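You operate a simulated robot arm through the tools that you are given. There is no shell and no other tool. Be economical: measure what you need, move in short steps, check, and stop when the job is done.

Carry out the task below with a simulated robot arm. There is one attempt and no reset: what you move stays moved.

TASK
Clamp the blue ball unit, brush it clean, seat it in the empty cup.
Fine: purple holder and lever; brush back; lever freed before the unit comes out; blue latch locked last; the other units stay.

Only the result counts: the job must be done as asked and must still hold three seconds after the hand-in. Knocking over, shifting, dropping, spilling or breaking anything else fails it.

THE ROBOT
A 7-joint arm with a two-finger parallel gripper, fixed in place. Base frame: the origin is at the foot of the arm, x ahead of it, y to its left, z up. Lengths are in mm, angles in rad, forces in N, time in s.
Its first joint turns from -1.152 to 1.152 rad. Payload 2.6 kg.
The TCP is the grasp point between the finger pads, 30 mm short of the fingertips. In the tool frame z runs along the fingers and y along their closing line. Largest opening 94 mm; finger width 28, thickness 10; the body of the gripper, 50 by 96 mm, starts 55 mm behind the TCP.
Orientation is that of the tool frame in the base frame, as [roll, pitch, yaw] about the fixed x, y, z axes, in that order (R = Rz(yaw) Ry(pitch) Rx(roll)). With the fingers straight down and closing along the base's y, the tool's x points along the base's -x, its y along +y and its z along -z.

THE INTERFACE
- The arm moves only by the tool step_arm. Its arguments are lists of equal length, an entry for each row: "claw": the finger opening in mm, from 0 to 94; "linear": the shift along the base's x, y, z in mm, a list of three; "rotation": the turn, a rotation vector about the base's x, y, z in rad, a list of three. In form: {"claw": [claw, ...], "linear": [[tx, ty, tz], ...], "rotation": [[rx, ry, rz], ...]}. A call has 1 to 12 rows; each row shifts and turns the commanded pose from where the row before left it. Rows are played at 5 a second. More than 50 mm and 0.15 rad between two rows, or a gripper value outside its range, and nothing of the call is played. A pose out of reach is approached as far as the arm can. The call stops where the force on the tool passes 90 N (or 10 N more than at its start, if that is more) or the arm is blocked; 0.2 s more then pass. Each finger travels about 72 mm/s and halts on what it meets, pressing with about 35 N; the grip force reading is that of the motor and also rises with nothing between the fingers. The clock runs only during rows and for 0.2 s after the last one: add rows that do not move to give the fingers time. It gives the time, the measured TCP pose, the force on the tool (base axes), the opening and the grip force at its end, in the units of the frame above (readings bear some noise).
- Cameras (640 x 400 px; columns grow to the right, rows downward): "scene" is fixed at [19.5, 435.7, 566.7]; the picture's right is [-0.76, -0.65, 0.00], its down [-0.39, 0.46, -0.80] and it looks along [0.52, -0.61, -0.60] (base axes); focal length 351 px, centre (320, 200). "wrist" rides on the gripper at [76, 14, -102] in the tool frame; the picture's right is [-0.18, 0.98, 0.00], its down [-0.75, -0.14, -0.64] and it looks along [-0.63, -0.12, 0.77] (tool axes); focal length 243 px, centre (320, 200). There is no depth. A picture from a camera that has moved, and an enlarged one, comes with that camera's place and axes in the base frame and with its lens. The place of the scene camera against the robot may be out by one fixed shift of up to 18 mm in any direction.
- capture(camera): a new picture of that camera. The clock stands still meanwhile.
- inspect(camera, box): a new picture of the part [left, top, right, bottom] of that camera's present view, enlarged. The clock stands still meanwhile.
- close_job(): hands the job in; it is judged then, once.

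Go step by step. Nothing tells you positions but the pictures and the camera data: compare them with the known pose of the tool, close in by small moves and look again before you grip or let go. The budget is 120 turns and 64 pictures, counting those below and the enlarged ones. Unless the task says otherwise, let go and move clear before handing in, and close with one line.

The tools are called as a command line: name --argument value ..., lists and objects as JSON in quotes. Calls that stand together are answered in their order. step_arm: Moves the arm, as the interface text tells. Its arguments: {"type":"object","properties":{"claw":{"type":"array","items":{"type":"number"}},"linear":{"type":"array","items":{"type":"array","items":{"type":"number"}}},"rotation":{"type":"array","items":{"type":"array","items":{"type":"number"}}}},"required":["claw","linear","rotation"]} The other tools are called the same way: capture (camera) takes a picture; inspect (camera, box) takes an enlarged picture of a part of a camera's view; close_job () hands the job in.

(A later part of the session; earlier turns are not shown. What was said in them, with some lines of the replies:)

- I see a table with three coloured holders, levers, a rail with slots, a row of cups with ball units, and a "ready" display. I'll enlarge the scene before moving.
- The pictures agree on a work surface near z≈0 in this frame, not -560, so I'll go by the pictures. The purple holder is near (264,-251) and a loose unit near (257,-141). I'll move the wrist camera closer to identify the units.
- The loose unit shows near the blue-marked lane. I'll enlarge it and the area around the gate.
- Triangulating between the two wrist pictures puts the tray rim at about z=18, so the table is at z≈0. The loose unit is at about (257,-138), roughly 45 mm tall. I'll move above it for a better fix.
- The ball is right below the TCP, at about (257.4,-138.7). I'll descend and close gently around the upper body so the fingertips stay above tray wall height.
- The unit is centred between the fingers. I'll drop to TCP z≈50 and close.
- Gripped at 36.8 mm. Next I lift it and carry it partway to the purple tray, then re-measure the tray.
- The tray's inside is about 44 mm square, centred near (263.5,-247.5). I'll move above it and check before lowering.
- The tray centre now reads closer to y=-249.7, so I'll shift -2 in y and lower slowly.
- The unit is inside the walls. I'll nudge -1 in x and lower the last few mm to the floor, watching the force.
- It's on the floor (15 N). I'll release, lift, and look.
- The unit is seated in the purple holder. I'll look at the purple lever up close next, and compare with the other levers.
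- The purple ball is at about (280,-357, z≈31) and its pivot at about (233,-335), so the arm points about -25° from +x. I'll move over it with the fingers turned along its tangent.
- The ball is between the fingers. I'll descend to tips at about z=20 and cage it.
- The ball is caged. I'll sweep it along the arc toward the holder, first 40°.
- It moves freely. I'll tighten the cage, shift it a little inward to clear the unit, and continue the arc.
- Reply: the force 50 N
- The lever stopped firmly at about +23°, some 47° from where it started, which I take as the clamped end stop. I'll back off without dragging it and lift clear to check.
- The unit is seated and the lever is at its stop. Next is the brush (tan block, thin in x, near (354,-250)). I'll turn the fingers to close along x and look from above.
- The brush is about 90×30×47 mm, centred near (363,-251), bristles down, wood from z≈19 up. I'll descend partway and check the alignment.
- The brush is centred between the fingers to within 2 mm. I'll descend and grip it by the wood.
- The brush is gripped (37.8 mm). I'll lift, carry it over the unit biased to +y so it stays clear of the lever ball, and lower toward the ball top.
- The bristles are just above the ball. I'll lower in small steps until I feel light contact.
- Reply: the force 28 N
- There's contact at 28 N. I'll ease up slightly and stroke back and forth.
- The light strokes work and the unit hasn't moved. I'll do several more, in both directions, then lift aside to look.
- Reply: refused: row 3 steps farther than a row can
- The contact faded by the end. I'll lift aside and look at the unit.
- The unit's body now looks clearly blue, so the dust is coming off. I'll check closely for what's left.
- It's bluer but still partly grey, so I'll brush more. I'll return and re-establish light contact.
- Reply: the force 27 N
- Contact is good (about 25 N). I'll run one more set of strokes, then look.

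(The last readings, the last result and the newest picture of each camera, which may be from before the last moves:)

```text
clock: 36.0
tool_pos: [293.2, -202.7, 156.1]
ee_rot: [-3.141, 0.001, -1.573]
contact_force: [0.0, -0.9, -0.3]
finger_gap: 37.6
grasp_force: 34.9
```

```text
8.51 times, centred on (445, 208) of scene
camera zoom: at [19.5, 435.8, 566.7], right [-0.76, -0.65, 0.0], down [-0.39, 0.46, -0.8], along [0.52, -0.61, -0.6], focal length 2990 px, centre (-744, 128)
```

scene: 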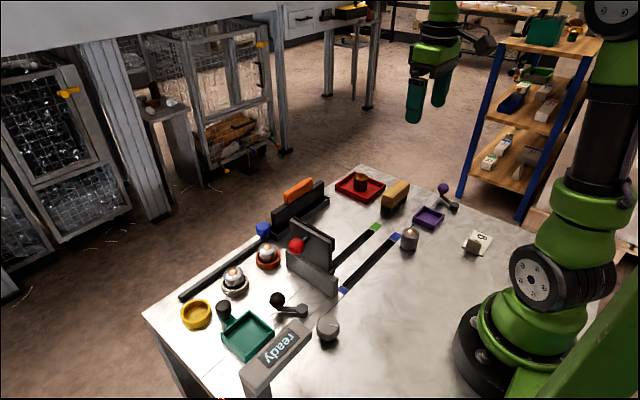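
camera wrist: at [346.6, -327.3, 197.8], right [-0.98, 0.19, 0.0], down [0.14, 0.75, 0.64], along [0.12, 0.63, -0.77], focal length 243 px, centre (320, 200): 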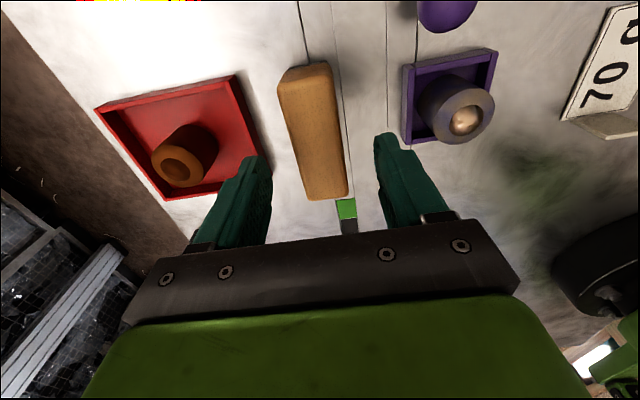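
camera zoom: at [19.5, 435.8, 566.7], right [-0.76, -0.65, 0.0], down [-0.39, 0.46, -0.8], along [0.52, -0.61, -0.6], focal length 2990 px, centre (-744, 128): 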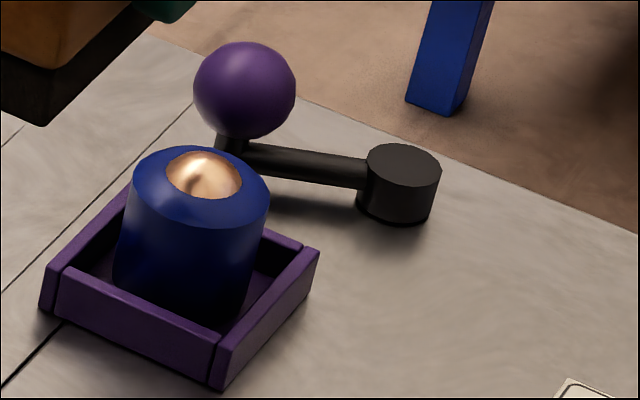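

The unit is fully clean, blue all over. The brush goes back to exactly where it was picked up.

step_arm --claw '[10, 10, 10, 10, 10, 10]' --linear '[[35, -24, 0], [34.3, -23, 0], [0, 0, -45], [0, 0, -40], [0, 0, -9], [0, 0, 0]]' --rotation '[[0, 0, 0], [0, 0, 0], [0, 0, 0], [0, 0, 0], [0, 0, 0], [0, 0, 0]]'

inspect --camera "scene" --box '[350, 150, 450, 230]'

```text
clock: 37.4
tool_pos: [361.1, -249.7, 59.7]
ee_rot: [3.141, -0.001, -1.573]
contact_force: [-0.1, 0.3, -0.8]
finger_gap: 37.7
grasp_force: 35.6
```

```text
5.00 times, centred on (400, 190) of scene
camera zoom: at [19.5, 435.7, 566.7], right [-0.76, -0.65, 0.0], down [-0.39, 0.46, -0.8], along [0.52, -0.61, -0.6], focal length 1756 px, centre (-80, 250)
```

zoom: 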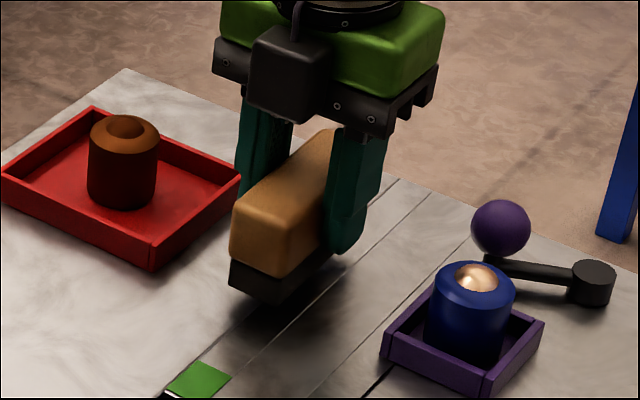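

The position matches. I'll lower the last mm gently to touch.

step_arm --claw '[10, 10, 10, 10, 10]' --linear '[[0, 0, -3], [0, 0, -2], [0, 0, -1.5], [0, 0, -1], [0, 0, 0]]' --rotation '[[0, 0, 0], [0, 0, 0], [0, 0, 0], [0, 0, 0], [0, 0, 0]]'

```text
clock: 38.6
tool_pos: [362.6, -249.7, 51.3]
ee_rot: [3.141, 0.0, -1.572]
contact_force: [-0.5, -0.1, -0.9]
finger_gap: 37.9
grasp_force: 35.5
```

step_arm --claw '[10, 10, 10, 10]' --linear '[[0, 0, -1], [0, 0, -0.7], [0, 0, 0], [0, 0, 0]]' --rotation '[[0, 0, 0], [0, 0, 0], [0, 0, 0], [0, 0, 0]]'

```text
clock: 39.6
tool_pos: [363.2, -249.9, 51.0]
ee_rot: [3.141, 0.001, -1.572]
contact_force: [-3.3, 2.7, 12.9]
finger_gap: 37.8
grasp_force: 34.9
```

The brush is down (13 N). I'll release and lift.

step_arm --claw '[42, 55, 65, 65, 65, 65, 65]' --linear '[[0, 0, 0.3], [0, 0, 0], [0, 0, 0], [0, 0, 30], [0, 0, 40], [-20, -20, 20], [0, 0, 0]]' --rotation '[[0, 0, 0], [0, 0, 0], [0, 0, 0], [0, 0, 0], [0, 0, 0], [0, 0, 0], [0, 0, 0]]'

capture --camera "wrist"

inspect --camera "scene" --box '[350, 150, 490, 240]'

```text
clock: 41.2
tool_pos: [342.2, -269.6, 141.7]
ee_rot: [3.141, 0.0, -1.572]
contact_force: [0.8, 0.4, -0.3]
finger_gap: 64.9
grasp_force: 0.0
```

```text
20 pictures are left
camera wrist: at [328.5, -346.5, 242.8], right [-0.98, 0.19, 0.0], down [0.14, 0.75, 0.64], along [0.12, 0.63, -0.77], focal length 243 px, centre (320, 200)
```

wrist: 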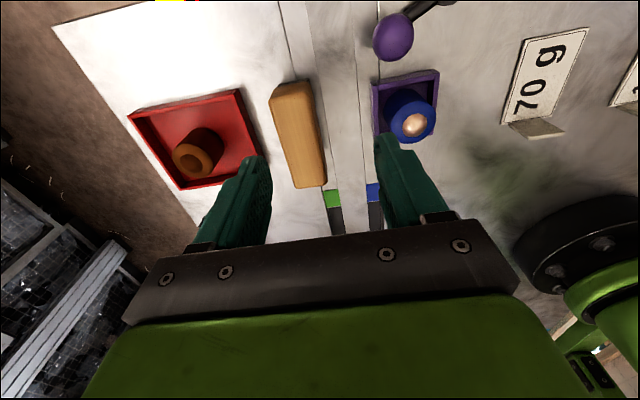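

```text
4.44 times, centred on (420, 195) of scene
camera zoom: at [19.5, 435.7, 566.7], right [-0.76, -0.65, 0.0], down [-0.39, 0.46, -0.8], along [0.52, -0.61, -0.6], focal length 1561 px, centre (-124, 222)
```

zoom: 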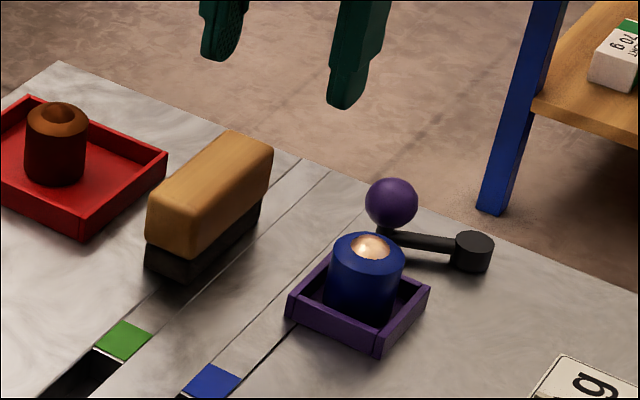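

The brush is back upright in place. To free the lever I'll turn the gripper back to closing along y and move over the purple ball, near (282,-313).

step_arm --claw '[50, 50, 50, 50, 50, 50, 50, 50, 50, 50, 50, 50]' --linear '[[-6, -4, 0], [-6, -4, 0], [-6, -4, 0], [-6, -4, 0], [-6, -4, 0], [-6, -4, 0], [-6, -4, 0], [-6, -4, 0], [-6, -4, -8], [-3, -4, -8], [-3.5, -3.8, -8], [0, 0, 0]]' --rotation '[[0, 0, -0.1428], [0, 0, -0.1428], [0, 0, -0.1428], [0, 0, -0.1428], [0, 0, -0.1428], [0, 0, -0.1428], [0, 0, -0.1428], [0, 0, -0.1428], [0, 0, -0.1428], [0, 0, -0.1428], [0, 0, -0.1428], [0, 0, 0]]'

capture --camera "wrist"

```text
clock: 43.8
tool_pos: [281.1, -313.1, 117.0]
ee_rot: [-3.141, 0.001, 3.138]
contact_force: [-0.4, 0.9, 0.1]
finger_gap: 50.2
grasp_force: 0.0
```

```text
18 pictures are left
camera wrist: at [206.4, -298.6, 219.0], right [0.19, 0.98, 0.0], down [0.75, -0.14, 0.64], along [0.63, -0.12, -0.77], focal length 243 px, centre (320, 200)
```

wrist: 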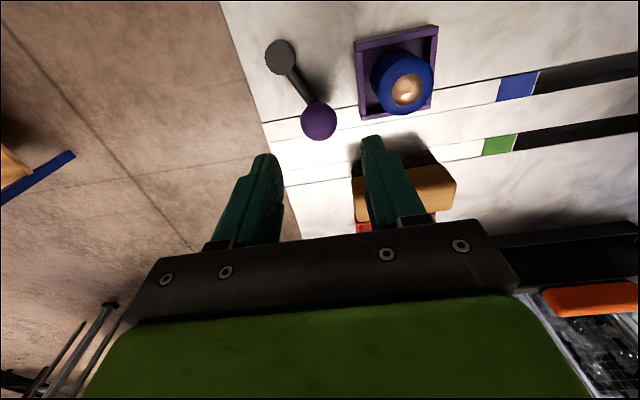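

The ball is centred between the fingers. I'll descend, cage it, and sweep it back to the free end.

step_arm --claw '[50, 50, 36, 36, 36, 36, 36, 36, 36, 36, 36]' --linear '[[0, -0.5, -33], [0, 0, -32], [0, 0, 0], [2, -7, 0], [1.2, -7.2, 0], [0, -7.3, 0], [-1, -7.3, 0], [-2, -7.1, 0], [-2, -5, 0], [-1, -3, 0], [0, 0, 0]]' --rotation '[[0, 0, 0], [0, 0, 0], [0, 0, 0], [0, 0, 0], [0, 0, 0], [0, 0, 0], [0, 0, 0], [0, 0, 0], [0, 0, 0], [0, 0, 0], [0, 0, 0]]'

capture --camera "wrist"

```text
clock: 46.2
tool_pos: [280.0, -358.3, 52.2]
ee_rot: [3.14, 0.001, 3.141]
contact_force: [-0.1, 1.5, 0.8]
finger_gap: 36.7
grasp_force: 0.1
```

```text
17 pictures are left
camera wrist: at [204.3, -343.8, 152.7], right [0.19, 0.98, 0.0], down [0.75, -0.14, 0.64], along [0.63, -0.12, -0.77], focal length 243 px, centre (320, 200)
```

wrist: 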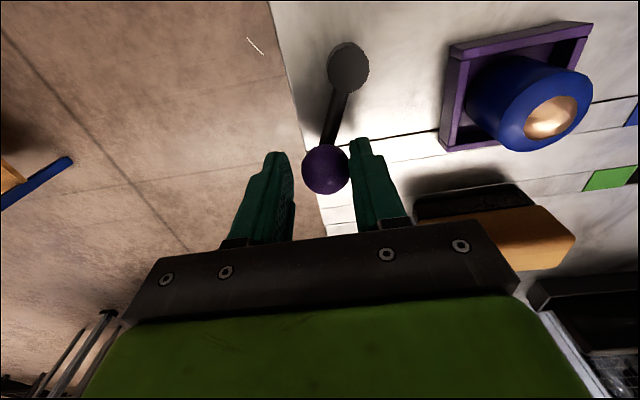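

The lever is back near its original angle. I'll push a little further to feel the end stop.

step_arm --claw '[36, 36, 36]' --linear '[[-1, -3, 0], [-1, -3, 0], [0, 0, 0]]' --rotation '[[0, 0, 0], [0, 0, 0], [0, 0, 0]]'

```text
clock: 47.0
tool_pos: [278.5, -361.9, 50.5]
ee_rot: [3.137, 0.0, -3.141]
contact_force: [5.0, 10.5, 1.4]
finger_gap: 42.3
grasp_force: 5.5
```

The end stop is felt, so the lever is free. I'll back off, lift, and move over the unit.

step_arm --claw '[46, 50, 60, 65, 65, 65, 65]' --linear '[[1, 4, 0], [0, 0, 30], [0, 0, 40], [-7, 37, 0], [-7, 37, 0], [-1.5, 35, -10], [0, 0, 0]]' --rotation '[[0, 0, 0], [0, 0, 0], [0, 0, 0], [0, 0, 0], [0, 0, 0], [0, 0, 0], [0, 0, 0]]'

capture --camera "wrist"

```text
clock: 48.6
tool_pos: [261.4, -251.0, 112.4]
ee_rot: [-3.141, 0.0, 3.14]
contact_force: [0.5, 0.5, -0.2]
finger_gap: 65.1
grasp_force: 0.0
```

```text
16 pictures are left
camera wrist: at [185.6, -236.4, 214.5], right [0.19, 0.98, 0.0], down [0.75, -0.14, 0.64], along [0.63, -0.12, -0.77], focal length 243 px, centre (320, 200)
```

wrist: 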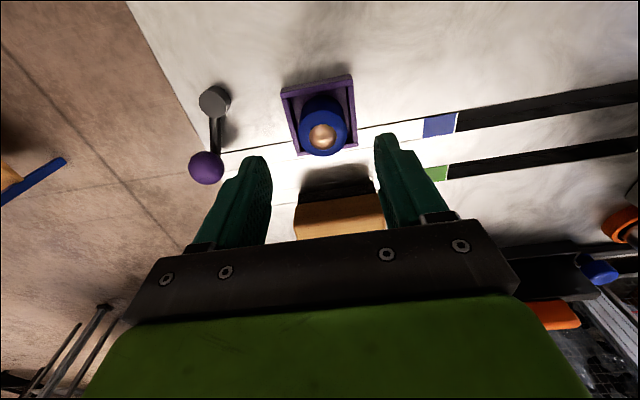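

The unit is at about (263.6,-249.9). I'll descend and grip it above the tray walls.

step_arm --claw '[65, 65, 50, 30, 10, 10, 10, 10]' --linear '[[1.8, 0.8, -30], [0, 0, -28.5], [0, 0, 0], [0, 0, 0], [0, 0, 0], [0, 0, 20], [0, 0, 30], [0, 0, 0]]' --rotation '[[0, 0, 0], [0, 0, 0], [0, 0, 0], [0, 0, 0], [0, 0, 0], [0, 0, 0], [0, 0, 0], [0, 0, 0]]'

capture --camera "wrist"

```text
clock: 50.4
tool_pos: [264.3, -251.6, 103.0]
ee_rot: [3.141, 0.0, 3.14]
contact_force: [0.3, 0.6, -0.9]
finger_gap: 36.8
grasp_force: 35.3
```

```text
15 pictures are left
camera wrist: at [188.2, -235.6, 204.4], right [0.18, 0.98, 0.0], down [0.75, -0.14, 0.64], along [0.63, -0.12, -0.77], focal length 243 px, centre (320, 200)
```

wrist: 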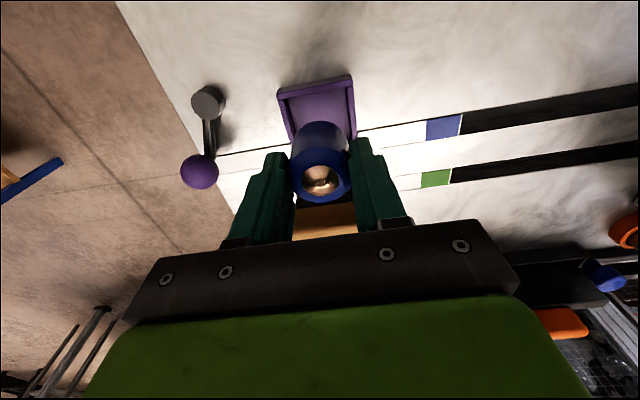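

The unit is held and the empty yellow cup is at about (455,290). I'll rise well above the gate and carry it across.

step_arm --claw '[10, 10, 10, 10, 10, 10, 10, 10]' --linear '[[0, 0, 45], [0, 0, 45], [0, 0, 40], [14, 45, 0], [14, 45, 0], [14, 45, 0], [14, 45, 0], [14, 45, 0]]' --rotation '[[0, 0, 0], [0, 0, 0], [0, 0, 0], [0, 0, 0], [0, 0, 0], [0, 0, 0], [0, 0, 0], [0, 0, 0]]'

step_arm --claw '[10, 10, 10, 10, 10, 10, 10, 10]' --linear '[[14, 45, 0], [14, 45, 0], [14, 45, 0], [14, 45, 0], [14, 45, 0], [14, 45, 0], [0, 25, 0], [0, 0, 0]]' --rotation '[[0, 0, 0], [0, 0, 0], [0, 0, 0], [0, 0, 0], [0, 0, 0], [0, 0, 0], [0, 0, 0], [0, 0, 0]]'

capture --camera "wrist"

```text
clock: 52.2
tool_pos: [334.3, -26.3, 231.2]
ee_rot: [-3.142, -0.001, 3.139]
contact_force: [-0.7, -0.4, -1.1]
finger_gap: 36.7
grasp_force: 34.9
```

```text
clock: 54.0
tool_pos: [418.8, 268.7, 232.8]
ee_rot: [3.14, 0.0, 3.14]
contact_force: [0.3, -0.2, -2.8]
finger_gap: 37.0
grasp_force: 34.6
```

```text
14 pictures are left
camera wrist: at [343.2, 284.4, 334.1], right [0.19, 0.98, 0.0], down [0.75, -0.14, 0.64], along [0.63, -0.12, -0.77], focal length 243 px, centre (320, 200)
```

wrist: 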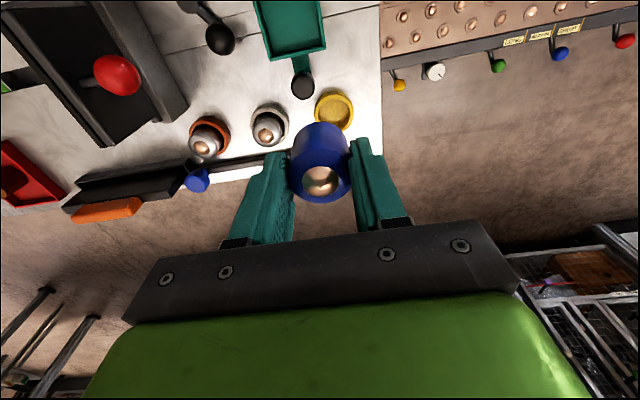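

The yellow cup is at about (458,280). I'll move above it, lower partway, and re-measure.

step_arm --claw '[10, 10, 10, 10, 10]' --linear '[[20, 5, -20], [19, 5.5, -30], [0, 0, -35], [0, 0, -30], [0, 0, 0]]' --rotation '[[0, 0, 0], [0, 0, 0], [0, 0, 0], [0, 0, 0], [0, 0, 0]]'

inspect --camera "wrist" --box '[200, 70, 440, 220]'

inspect --camera "scene" --box '[150, 230, 290, 340]'

```text
clock: 55.2
tool_pos: [457.7, 280.8, 117.2]
ee_rot: [-3.141, -0.001, 3.141]
contact_force: [-0.1, 0.5, -1.1]
finger_gap: 36.9
grasp_force: 34.9
```

```text
2.67 times, centred on (320, 145) of wrist
camera zoom: at [382.5, 296.1, 218.4], right [0.19, 0.98, 0.0], down [0.75, -0.14, 0.64], along [0.63, -0.12, -0.77], focal length 647 px, centre (320, 347)
```

zoom: 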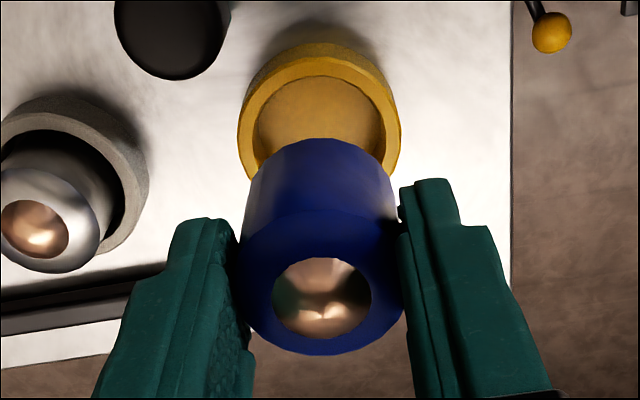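

```text
3.64 times, centred on (220, 285) of scene
camera zoom: at [19.5, 435.8, 566.7], right [-0.76, -0.65, 0.0], down [-0.39, 0.46, -0.8], along [0.52, -0.61, -0.6], focal length 1277 px, centre (684, -109)
```

zoom: 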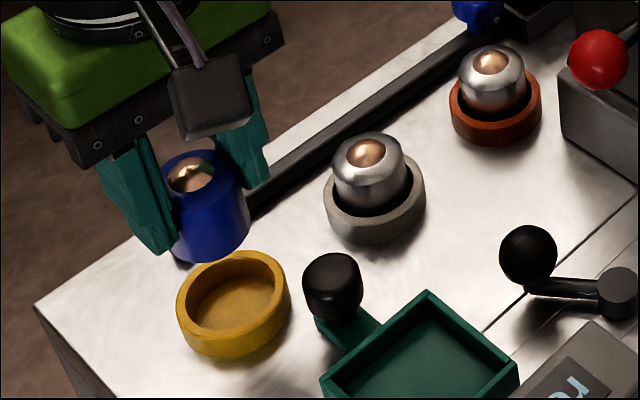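

By both cameras the cup centre is about 5 mm further in x and 1 mm less in y than the TCP. I'll adjust, lower to just above the rim, and check again.

step_arm --claw '[10, 10, 10, 10]' --linear '[[5, -1, -20], [0, 0, -18], [0, 0, 0], [0, 0, 0]]' --rotation '[[0, 0, 0], [0, 0, 0], [0, 0, 0], [0, 0, 0]]'

inspect --camera "wrist" --box '[240, 90, 400, 210]'

inspect --camera "scene" --box '[165, 260, 245, 335]'

```text
clock: 56.2
tool_pos: [461.9, 281.2, 79.0]
ee_rot: [-3.141, -0.001, 3.139]
contact_force: [-0.4, 1.1, -0.8]
finger_gap: 36.8
grasp_force: 35.4
```

```text
3.33 times, centred on (320, 150) of wrist
camera zoom: at [387.4, 295.1, 180.8], right [0.19, 0.98, 0.0], down [0.75, -0.14, 0.64], along [0.63, -0.12, -0.77], focal length 809 px, centre (320, 367)
```

zoom: 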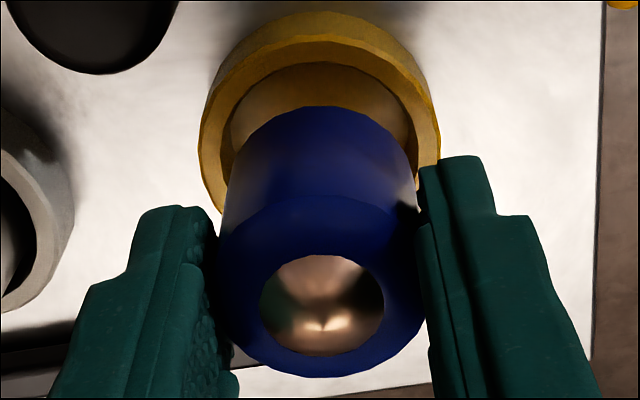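

```text
5.33 times, centred on (205, 298) of scene
camera zoom: at [19.5, 435.8, 566.7], right [-0.76, -0.65, 0.0], down [-0.39, 0.46, -0.8], along [0.52, -0.61, -0.6], focal length 1874 px, centre (933, -320)
```

zoom: 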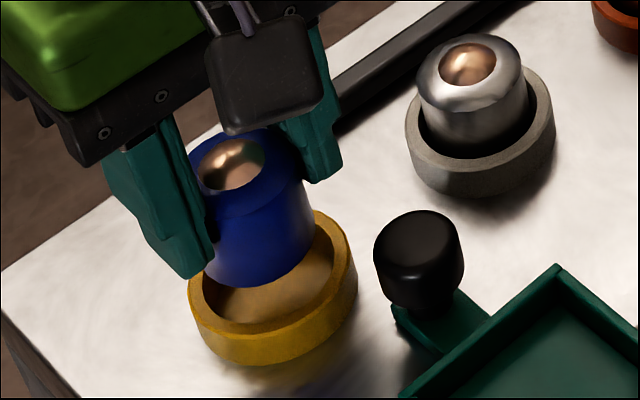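

The alignment is within about 1–1.5 mm. I'll make a tiny +1.2 x correction and lower into the cup, watching the force.

step_arm --claw '[10, 10, 10, 10, 10]' --linear '[[1.2, -0.2, -6], [0, 0, -5], [0, 0, -3], [0, 0, -3], [0, 0, 0]]' --rotation '[[0, 0, 0], [0, 0, 0], [0, 0, 0], [0, 0, 0], [0, 0, 0]]'

```text
clock: 57.4
tool_pos: [463.1, 280.0, 63.0]
ee_rot: [3.141, -0.001, 3.141]
contact_force: [0.1, -0.1, -1.8]
finger_gap: 36.8
grasp_force: 34.8
```

No contact yet at unit bottom z≈12, so it's inside the rim. I'll keep going in small steps.

step_arm --claw '[10, 10, 10, 10, 10]' --linear '[[0, 0, -3], [0, 0, -2], [0, 0, -2], [0, 0, -1], [0, 0, 0]]' --rotation '[[0, 0, 0], [0, 0, 0], [0, 0, 0], [0, 0, 0], [0, 0, 0]]'

inspect --camera "scene" --box '[165, 260, 245, 335]'

```text
clock: 58.6
tool_pos: [465.6, 279.1, 55.6]
ee_rot: [3.141, 0.001, 3.14]
contact_force: [0.1, 0.3, -1.7]
finger_gap: 36.8
grasp_force: 35.2
```

```text
5.33 times, centred on (205, 298) of scene
camera zoom: at [19.5, 435.8, 566.7], right [-0.76, -0.65, 0.0], down [-0.39, 0.46, -0.8], along [0.52, -0.61, -0.6], focal length 1874 px, centre (933, -320)
```

zoom: 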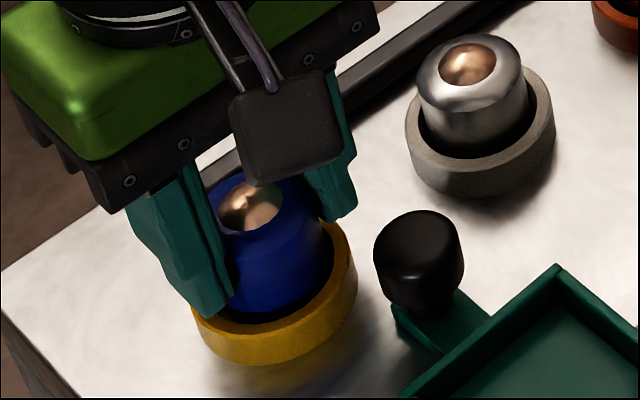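

It's inside the cup. I'll continue to the bottom.

step_arm --claw '[10, 10, 10, 10]' --linear '[[0, 0, -1], [0, 0, -1], [0, 0, 0], [0, 0, 0]]' --rotation '[[0, 0, 0], [0, 0, 0], [0, 0, 0], [0, 0, 0]]'

```text
clock: 59.6
tool_pos: [465.0, 279.0, 54.1]
ee_rot: [-3.141, 0.0, 3.141]
contact_force: [0.0, 0.3, -1.1]
finger_gap: 36.9
grasp_force: 35.0
```

step_arm --claw '[10, 10, 10, 10]' --linear '[[0, 0, -1], [0, 0, -1], [0, 0, 0], [0, 0, 0]]' --rotation '[[0, 0, 0], [0, 0, 0], [0, 0, 0], [0, 0, 0]]'

```text
clock: 60.6
tool_pos: [463.7, 279.3, 51.1]
ee_rot: [3.141, 0.001, 3.139]
contact_force: [0.1, 0.0, -1.1]
finger_gap: 36.9
grasp_force: 35.2
```

step_arm --claw '[10, 10, 10, 10]' --linear '[[0, 0, -0.7], [0, 0, -0.7], [0, 0, -0.6], [0, 0, 0]]' --rotation '[[0, 0, 0], [0, 0, 0], [0, 0, 0], [0, 0, 0]]'

```text
clock: 61.6
tool_pos: [465.3, 278.8, 50.1]
ee_rot: [3.141, 0.0, 3.138]
contact_force: [-0.8, -1.2, 0.4]
finger_gap: 36.8
grasp_force: 35.1
```

step_arm --claw '[10, 10, 10]' --linear '[[0, 0, -0.6], [0, 0, 0], [0, 0, 0]]' --rotation '[[0, 0, 0], [0, 0, 0], [0, 0, 0]]'

inspect --camera "scene" --box '[165, 260, 245, 335]'

```text
clock: 62.4
tool_pos: [464.4, 279.1, 48.8]
ee_rot: [-3.14, 0.003, 3.139]
contact_force: [-2.9, -1.8, 10.3]
finger_gap: 36.9
grasp_force: 35.2
```

```text
5.33 times, centred on (205, 298) of scene
camera zoom: at [19.5, 435.7, 566.7], right [-0.76, -0.65, 0.0], down [-0.39, 0.46, -0.8], along [0.52, -0.61, -0.6], focal length 1874 px, centre (933, -320)
```

zoom: 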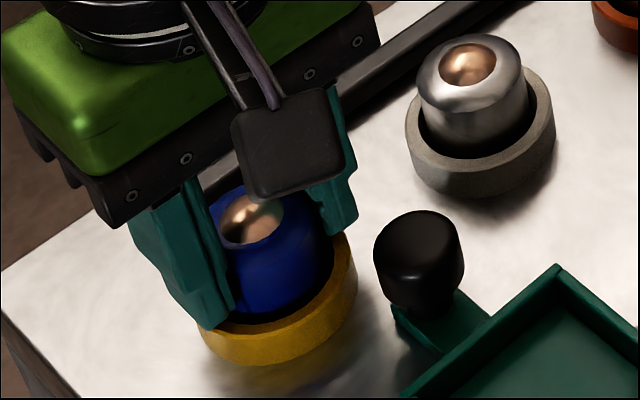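

The unit rests in the cup (10 N). I'll release and lift straight up, then move to look at the blue latch.

step_arm --claw '[40, 46, 50, 50, 50, 50, 50, 50]' --linear '[[0, 0, 0.5], [0, 0, 0], [0, 0, 0], [0, 0, 15], [0, 0, 40], [0, 0, 45], [0, -45, 20], [0, 0, 0]]' --rotation '[[0, 0, 0], [0, 0, 0], [0, 0, 0], [0, 0, 0], [0, 0, 0], [0, 0, 0], [0, 0, 0], [0, 0, 0]]'

step_arm --claw '[50, 50, 50, 50, 50]' --linear '[[-5, -45, 0], [-5, -45, 0], [0, -40, 0], [0, 0, 0], [0, 0, 0]]' --rotation '[[0, 0, 0], [0, 0, 0], [0, 0, 0], [0, 0, 0], [0, 0, 0]]'

capture --camera "wrist"

```text
clock: 64.2
tool_pos: [460.4, 234.0, 168.6]
ee_rot: [-3.141, 0.0, 3.14]
contact_force: [-0.4, 1.2, 0.1]
finger_gap: 50.1
grasp_force: 0.1
```

```text
clock: 65.4
tool_pos: [453.3, 103.2, 166.3]
ee_rot: [-3.141, 0.002, 3.141]
contact_force: [-0.6, 0.2, 0.1]
finger_gap: 49.9
grasp_force: 0.1
```

```text
7 pictures are left
camera wrist: at [378.3, 118.0, 268.5], right [0.19, 0.98, 0.0], down [0.75, -0.14, 0.64], along [0.63, -0.12, -0.77], focal length 243 px, centre (320, 200)
```

wrist: 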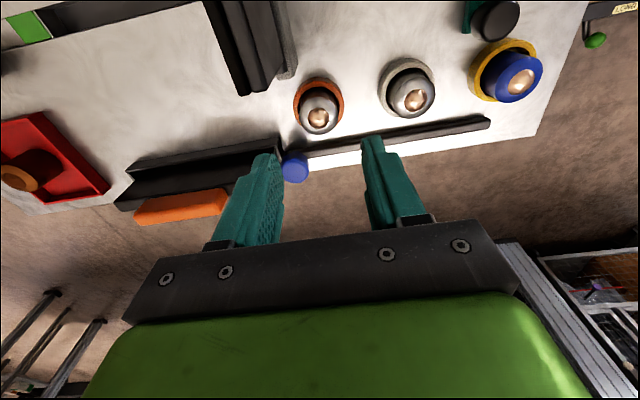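

The blue unit sits in the yellow cup. I'll enlarge the latch knob and rail.

inspect --camera "wrist" --box '[250, 60, 510, 210]'

inspect --camera "scene" --box '[175, 180, 325, 305]'

```text
2.46 times, centred on (380, 135) of wrist
camera zoom: at [378.3, 118.0, 268.5], right [0.19, 0.98, 0.0], down [0.75, -0.14, 0.64], along [0.63, -0.12, -0.77], focal length 597 px, centre (172, 360)
```

zoom: 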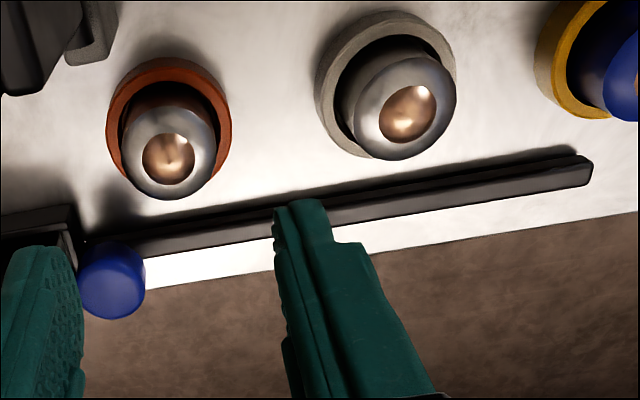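

```text
3.20 times, centred on (250, 242) of scene
camera zoom: at [19.5, 435.7, 566.7], right [-0.76, -0.65, 0.0], down [-0.39, 0.46, -0.8], along [0.52, -0.61, -0.6], focal length 1124 px, centre (544, 64)
```

zoom: 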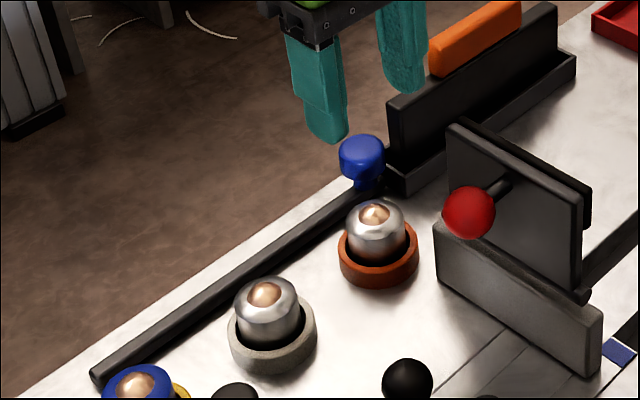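

The latch is a blue knob on a rail along x≈515, standing at the y≈64 end beside the black housing. I'll turn the fingers to close across the rail and come over the knob.

step_arm --claw '[55, 55, 55, 55, 55, 55, 55, 55, 55, 55, 55, 55]' --linear '[[6, -4, 0], [6, -4, 0], [6, -4, 0], [6, -4, 0], [6, -4, 0], [6, -4, 0], [6, -4, 0], [6, -4, 0], [6, -4, 0], [6, -4, 0], [2, 0, 0], [0, 0, 0]]' --rotation '[[0, 0, 0.1428], [0, 0, 0.1428], [0, 0, 0.1428], [0, 0, 0.1428], [0, 0, 0.1428], [0, 0, 0.1428], [0, 0, 0.1428], [0, 0, 0.1428], [0, 0, 0.1428], [0, 0, 0.1428], [0, 0, 0.1428], [0, 0, 0]]'

capture --camera "wrist"

```text
clock: 68.0
tool_pos: [516.2, 65.1, 169.0]
ee_rot: [-3.141, -0.002, -1.572]
contact_force: [-0.9, -0.1, 0.0]
finger_gap: 54.9
grasp_force: 0.0
```

```text
4 pictures are left
camera wrist: at [502.6, -11.0, 270.4], right [-0.98, 0.18, 0.0], down [0.14, 0.75, 0.64], along [0.12, 0.63, -0.77], focal length 243 px, centre (320, 200)
```

wrist: 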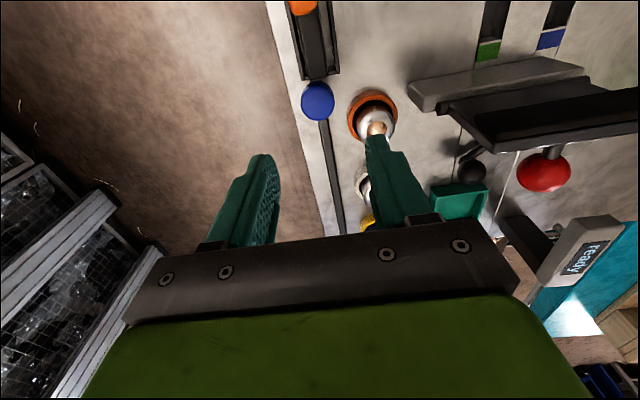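

The knob is at about (518,62), cap about 32 mm across. I'll descend with the grip biased +3 mm in y to clear the housing, and close on it.

step_arm --claw '[55, 55, 55, 55, 40, 25, 15, 15]' --linear '[[1.8, 0.5, -35], [0, 0, -35], [0, 0, -25], [0, 0, -15], [0, 0, 0], [0, 0, 0], [0, 0, 0], [0, 0, 0]]' --rotation '[[0, 0, 0], [0, 0, 0], [0, 0, 0], [0, 0, 0], [0, 0, 0], [0, 0, 0], [0, 0, 0], [0, 0, 0]]'

```text
clock: 69.8
tool_pos: [518.7, 65.9, 58.9]
ee_rot: [3.14, 0.0, -1.573]
contact_force: [-8.2, -1.8, -0.7]
finger_gap: 31.1
grasp_force: 45.3
```

The knob is gripped (31 mm). I'll relax the side load slightly and try sliding it +y along the rail.

step_arm --claw '[15, 15, 15, 15, 15]' --linear '[[-0.8, 3, 0], [0, 6, 0], [0, 8, 0], [0, 8, 0], [0, 0, 0]]' --rotation '[[0, 0, 0], [0, 0, 0], [0, 0, 0], [0, 0, 0], [0, 0, 0]]'

inspect --camera "scene" --box '[175, 180, 325, 305]'

```text
clock: 71.0
tool_pos: [517.7, 90.2, 58.8]
ee_rot: [-3.137, -0.001, -1.572]
contact_force: [15.4, -0.7, -14.9]
finger_gap: 31.3
grasp_force: 45.1
```

```text
3.20 times, centred on (250, 242) of scene
camera zoom: at [19.6, 435.8, 566.7], right [-0.76, -0.65, 0.0], down [-0.39, 0.46, -0.8], along [0.52, -0.61, -0.6], focal length 1124 px, centre (544, 64)
```

zoom: 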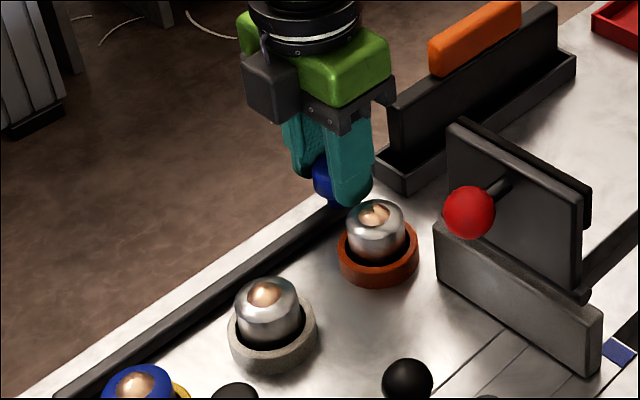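

The whole bolt slides with the knob in +y. I'll continue in small steps until the end stop.

step_arm --claw '[15, 15, 15, 15, 15, 15]' --linear '[[0.5, 0, -0.4], [0, 6, 0], [0, 6, 0], [0, 6, 0], [0, 6, 0], [0, 0, 0]]' --rotation '[[0, 0, 0], [0, 0, 0], [0, 0, 0], [0, 0, 0], [0, 0, 0], [0, 0, 0]]'

```text
clock: 72.4
tool_pos: [517.4, 105.1, 57.5]
ee_rot: [-3.14, -0.014, -1.581]
contact_force: [-2.3, -32.5, 7.7]
finger_gap: 31.5
grasp_force: 45.1
```

I've reached an end stop after about 40 mm of travel (-32 N). I'll relieve the push, release, and lift clear.

step_arm --claw '[15, 20, 45, 50, 50, 50, 50]' --linear '[[0, -6, 0], [0, -1, 0], [0, 0, 0], [0, 0, 0], [0, 0, 35], [0, 0, 45], [0, 0, 45]]' --rotation '[[0, 0, 0], [0, 0, 0], [0, 0, 0], [0, 0, 0], [0, 0, 0], [0, 0, 0], [0, 0, 0]]'

inspect --camera "scene" --box '[140, 150, 500, 390]'

```text
clock: 74.0
tool_pos: [518.4, 106.6, 184.5]
ee_rot: [3.141, 0.0, -1.573]
contact_force: [-0.6, -0.5, 0.1]
finger_gap: 49.9
grasp_force: 0.1
```

```text
1.67 times, centred on (320, 270) of scene
camera zoom: at [19.5, 435.7, 566.7], right [-0.76, -0.65, 0.0], down [-0.39, 0.46, -0.8], along [0.52, -0.61, -0.6], focal length 586 px, centre (320, 83)
```

zoom: 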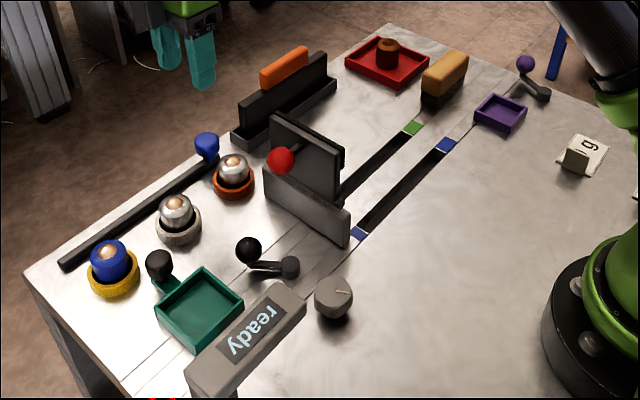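

The bolt is extended behind the yellow cup. One close look at the seated unit and knob before handing in.

inspect --camera "scene" --box '[165, 220, 295, 335]'

```text
3.48 times, centred on (230, 278) of scene
camera zoom: at [19.5, 435.7, 566.7], right [-0.76, -0.65, 0.0], down [-0.39, 0.46, -0.8], along [0.52, -0.61, -0.6], focal length 1222 px, centre (633, -70)
```

zoom: 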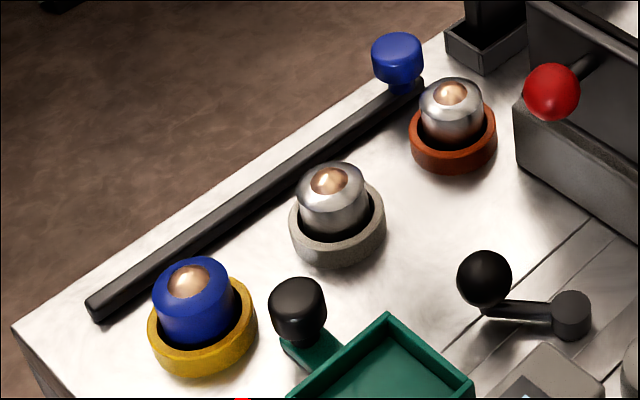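

The blue unit sits upright in the yellow cup like its neighbours. The brush is back, the lever is free, the bolt is at its end stop and the gripper is clear, so I'm handing in.

close_job

```text
The job is handed in.
```

I clamped the blue unit in the purple holder, brushed it clean and put the brush back. I then freed the lever, seated the unit in the empty yellow cup and slid the blue latch to its end stop last; the other units were not touched.
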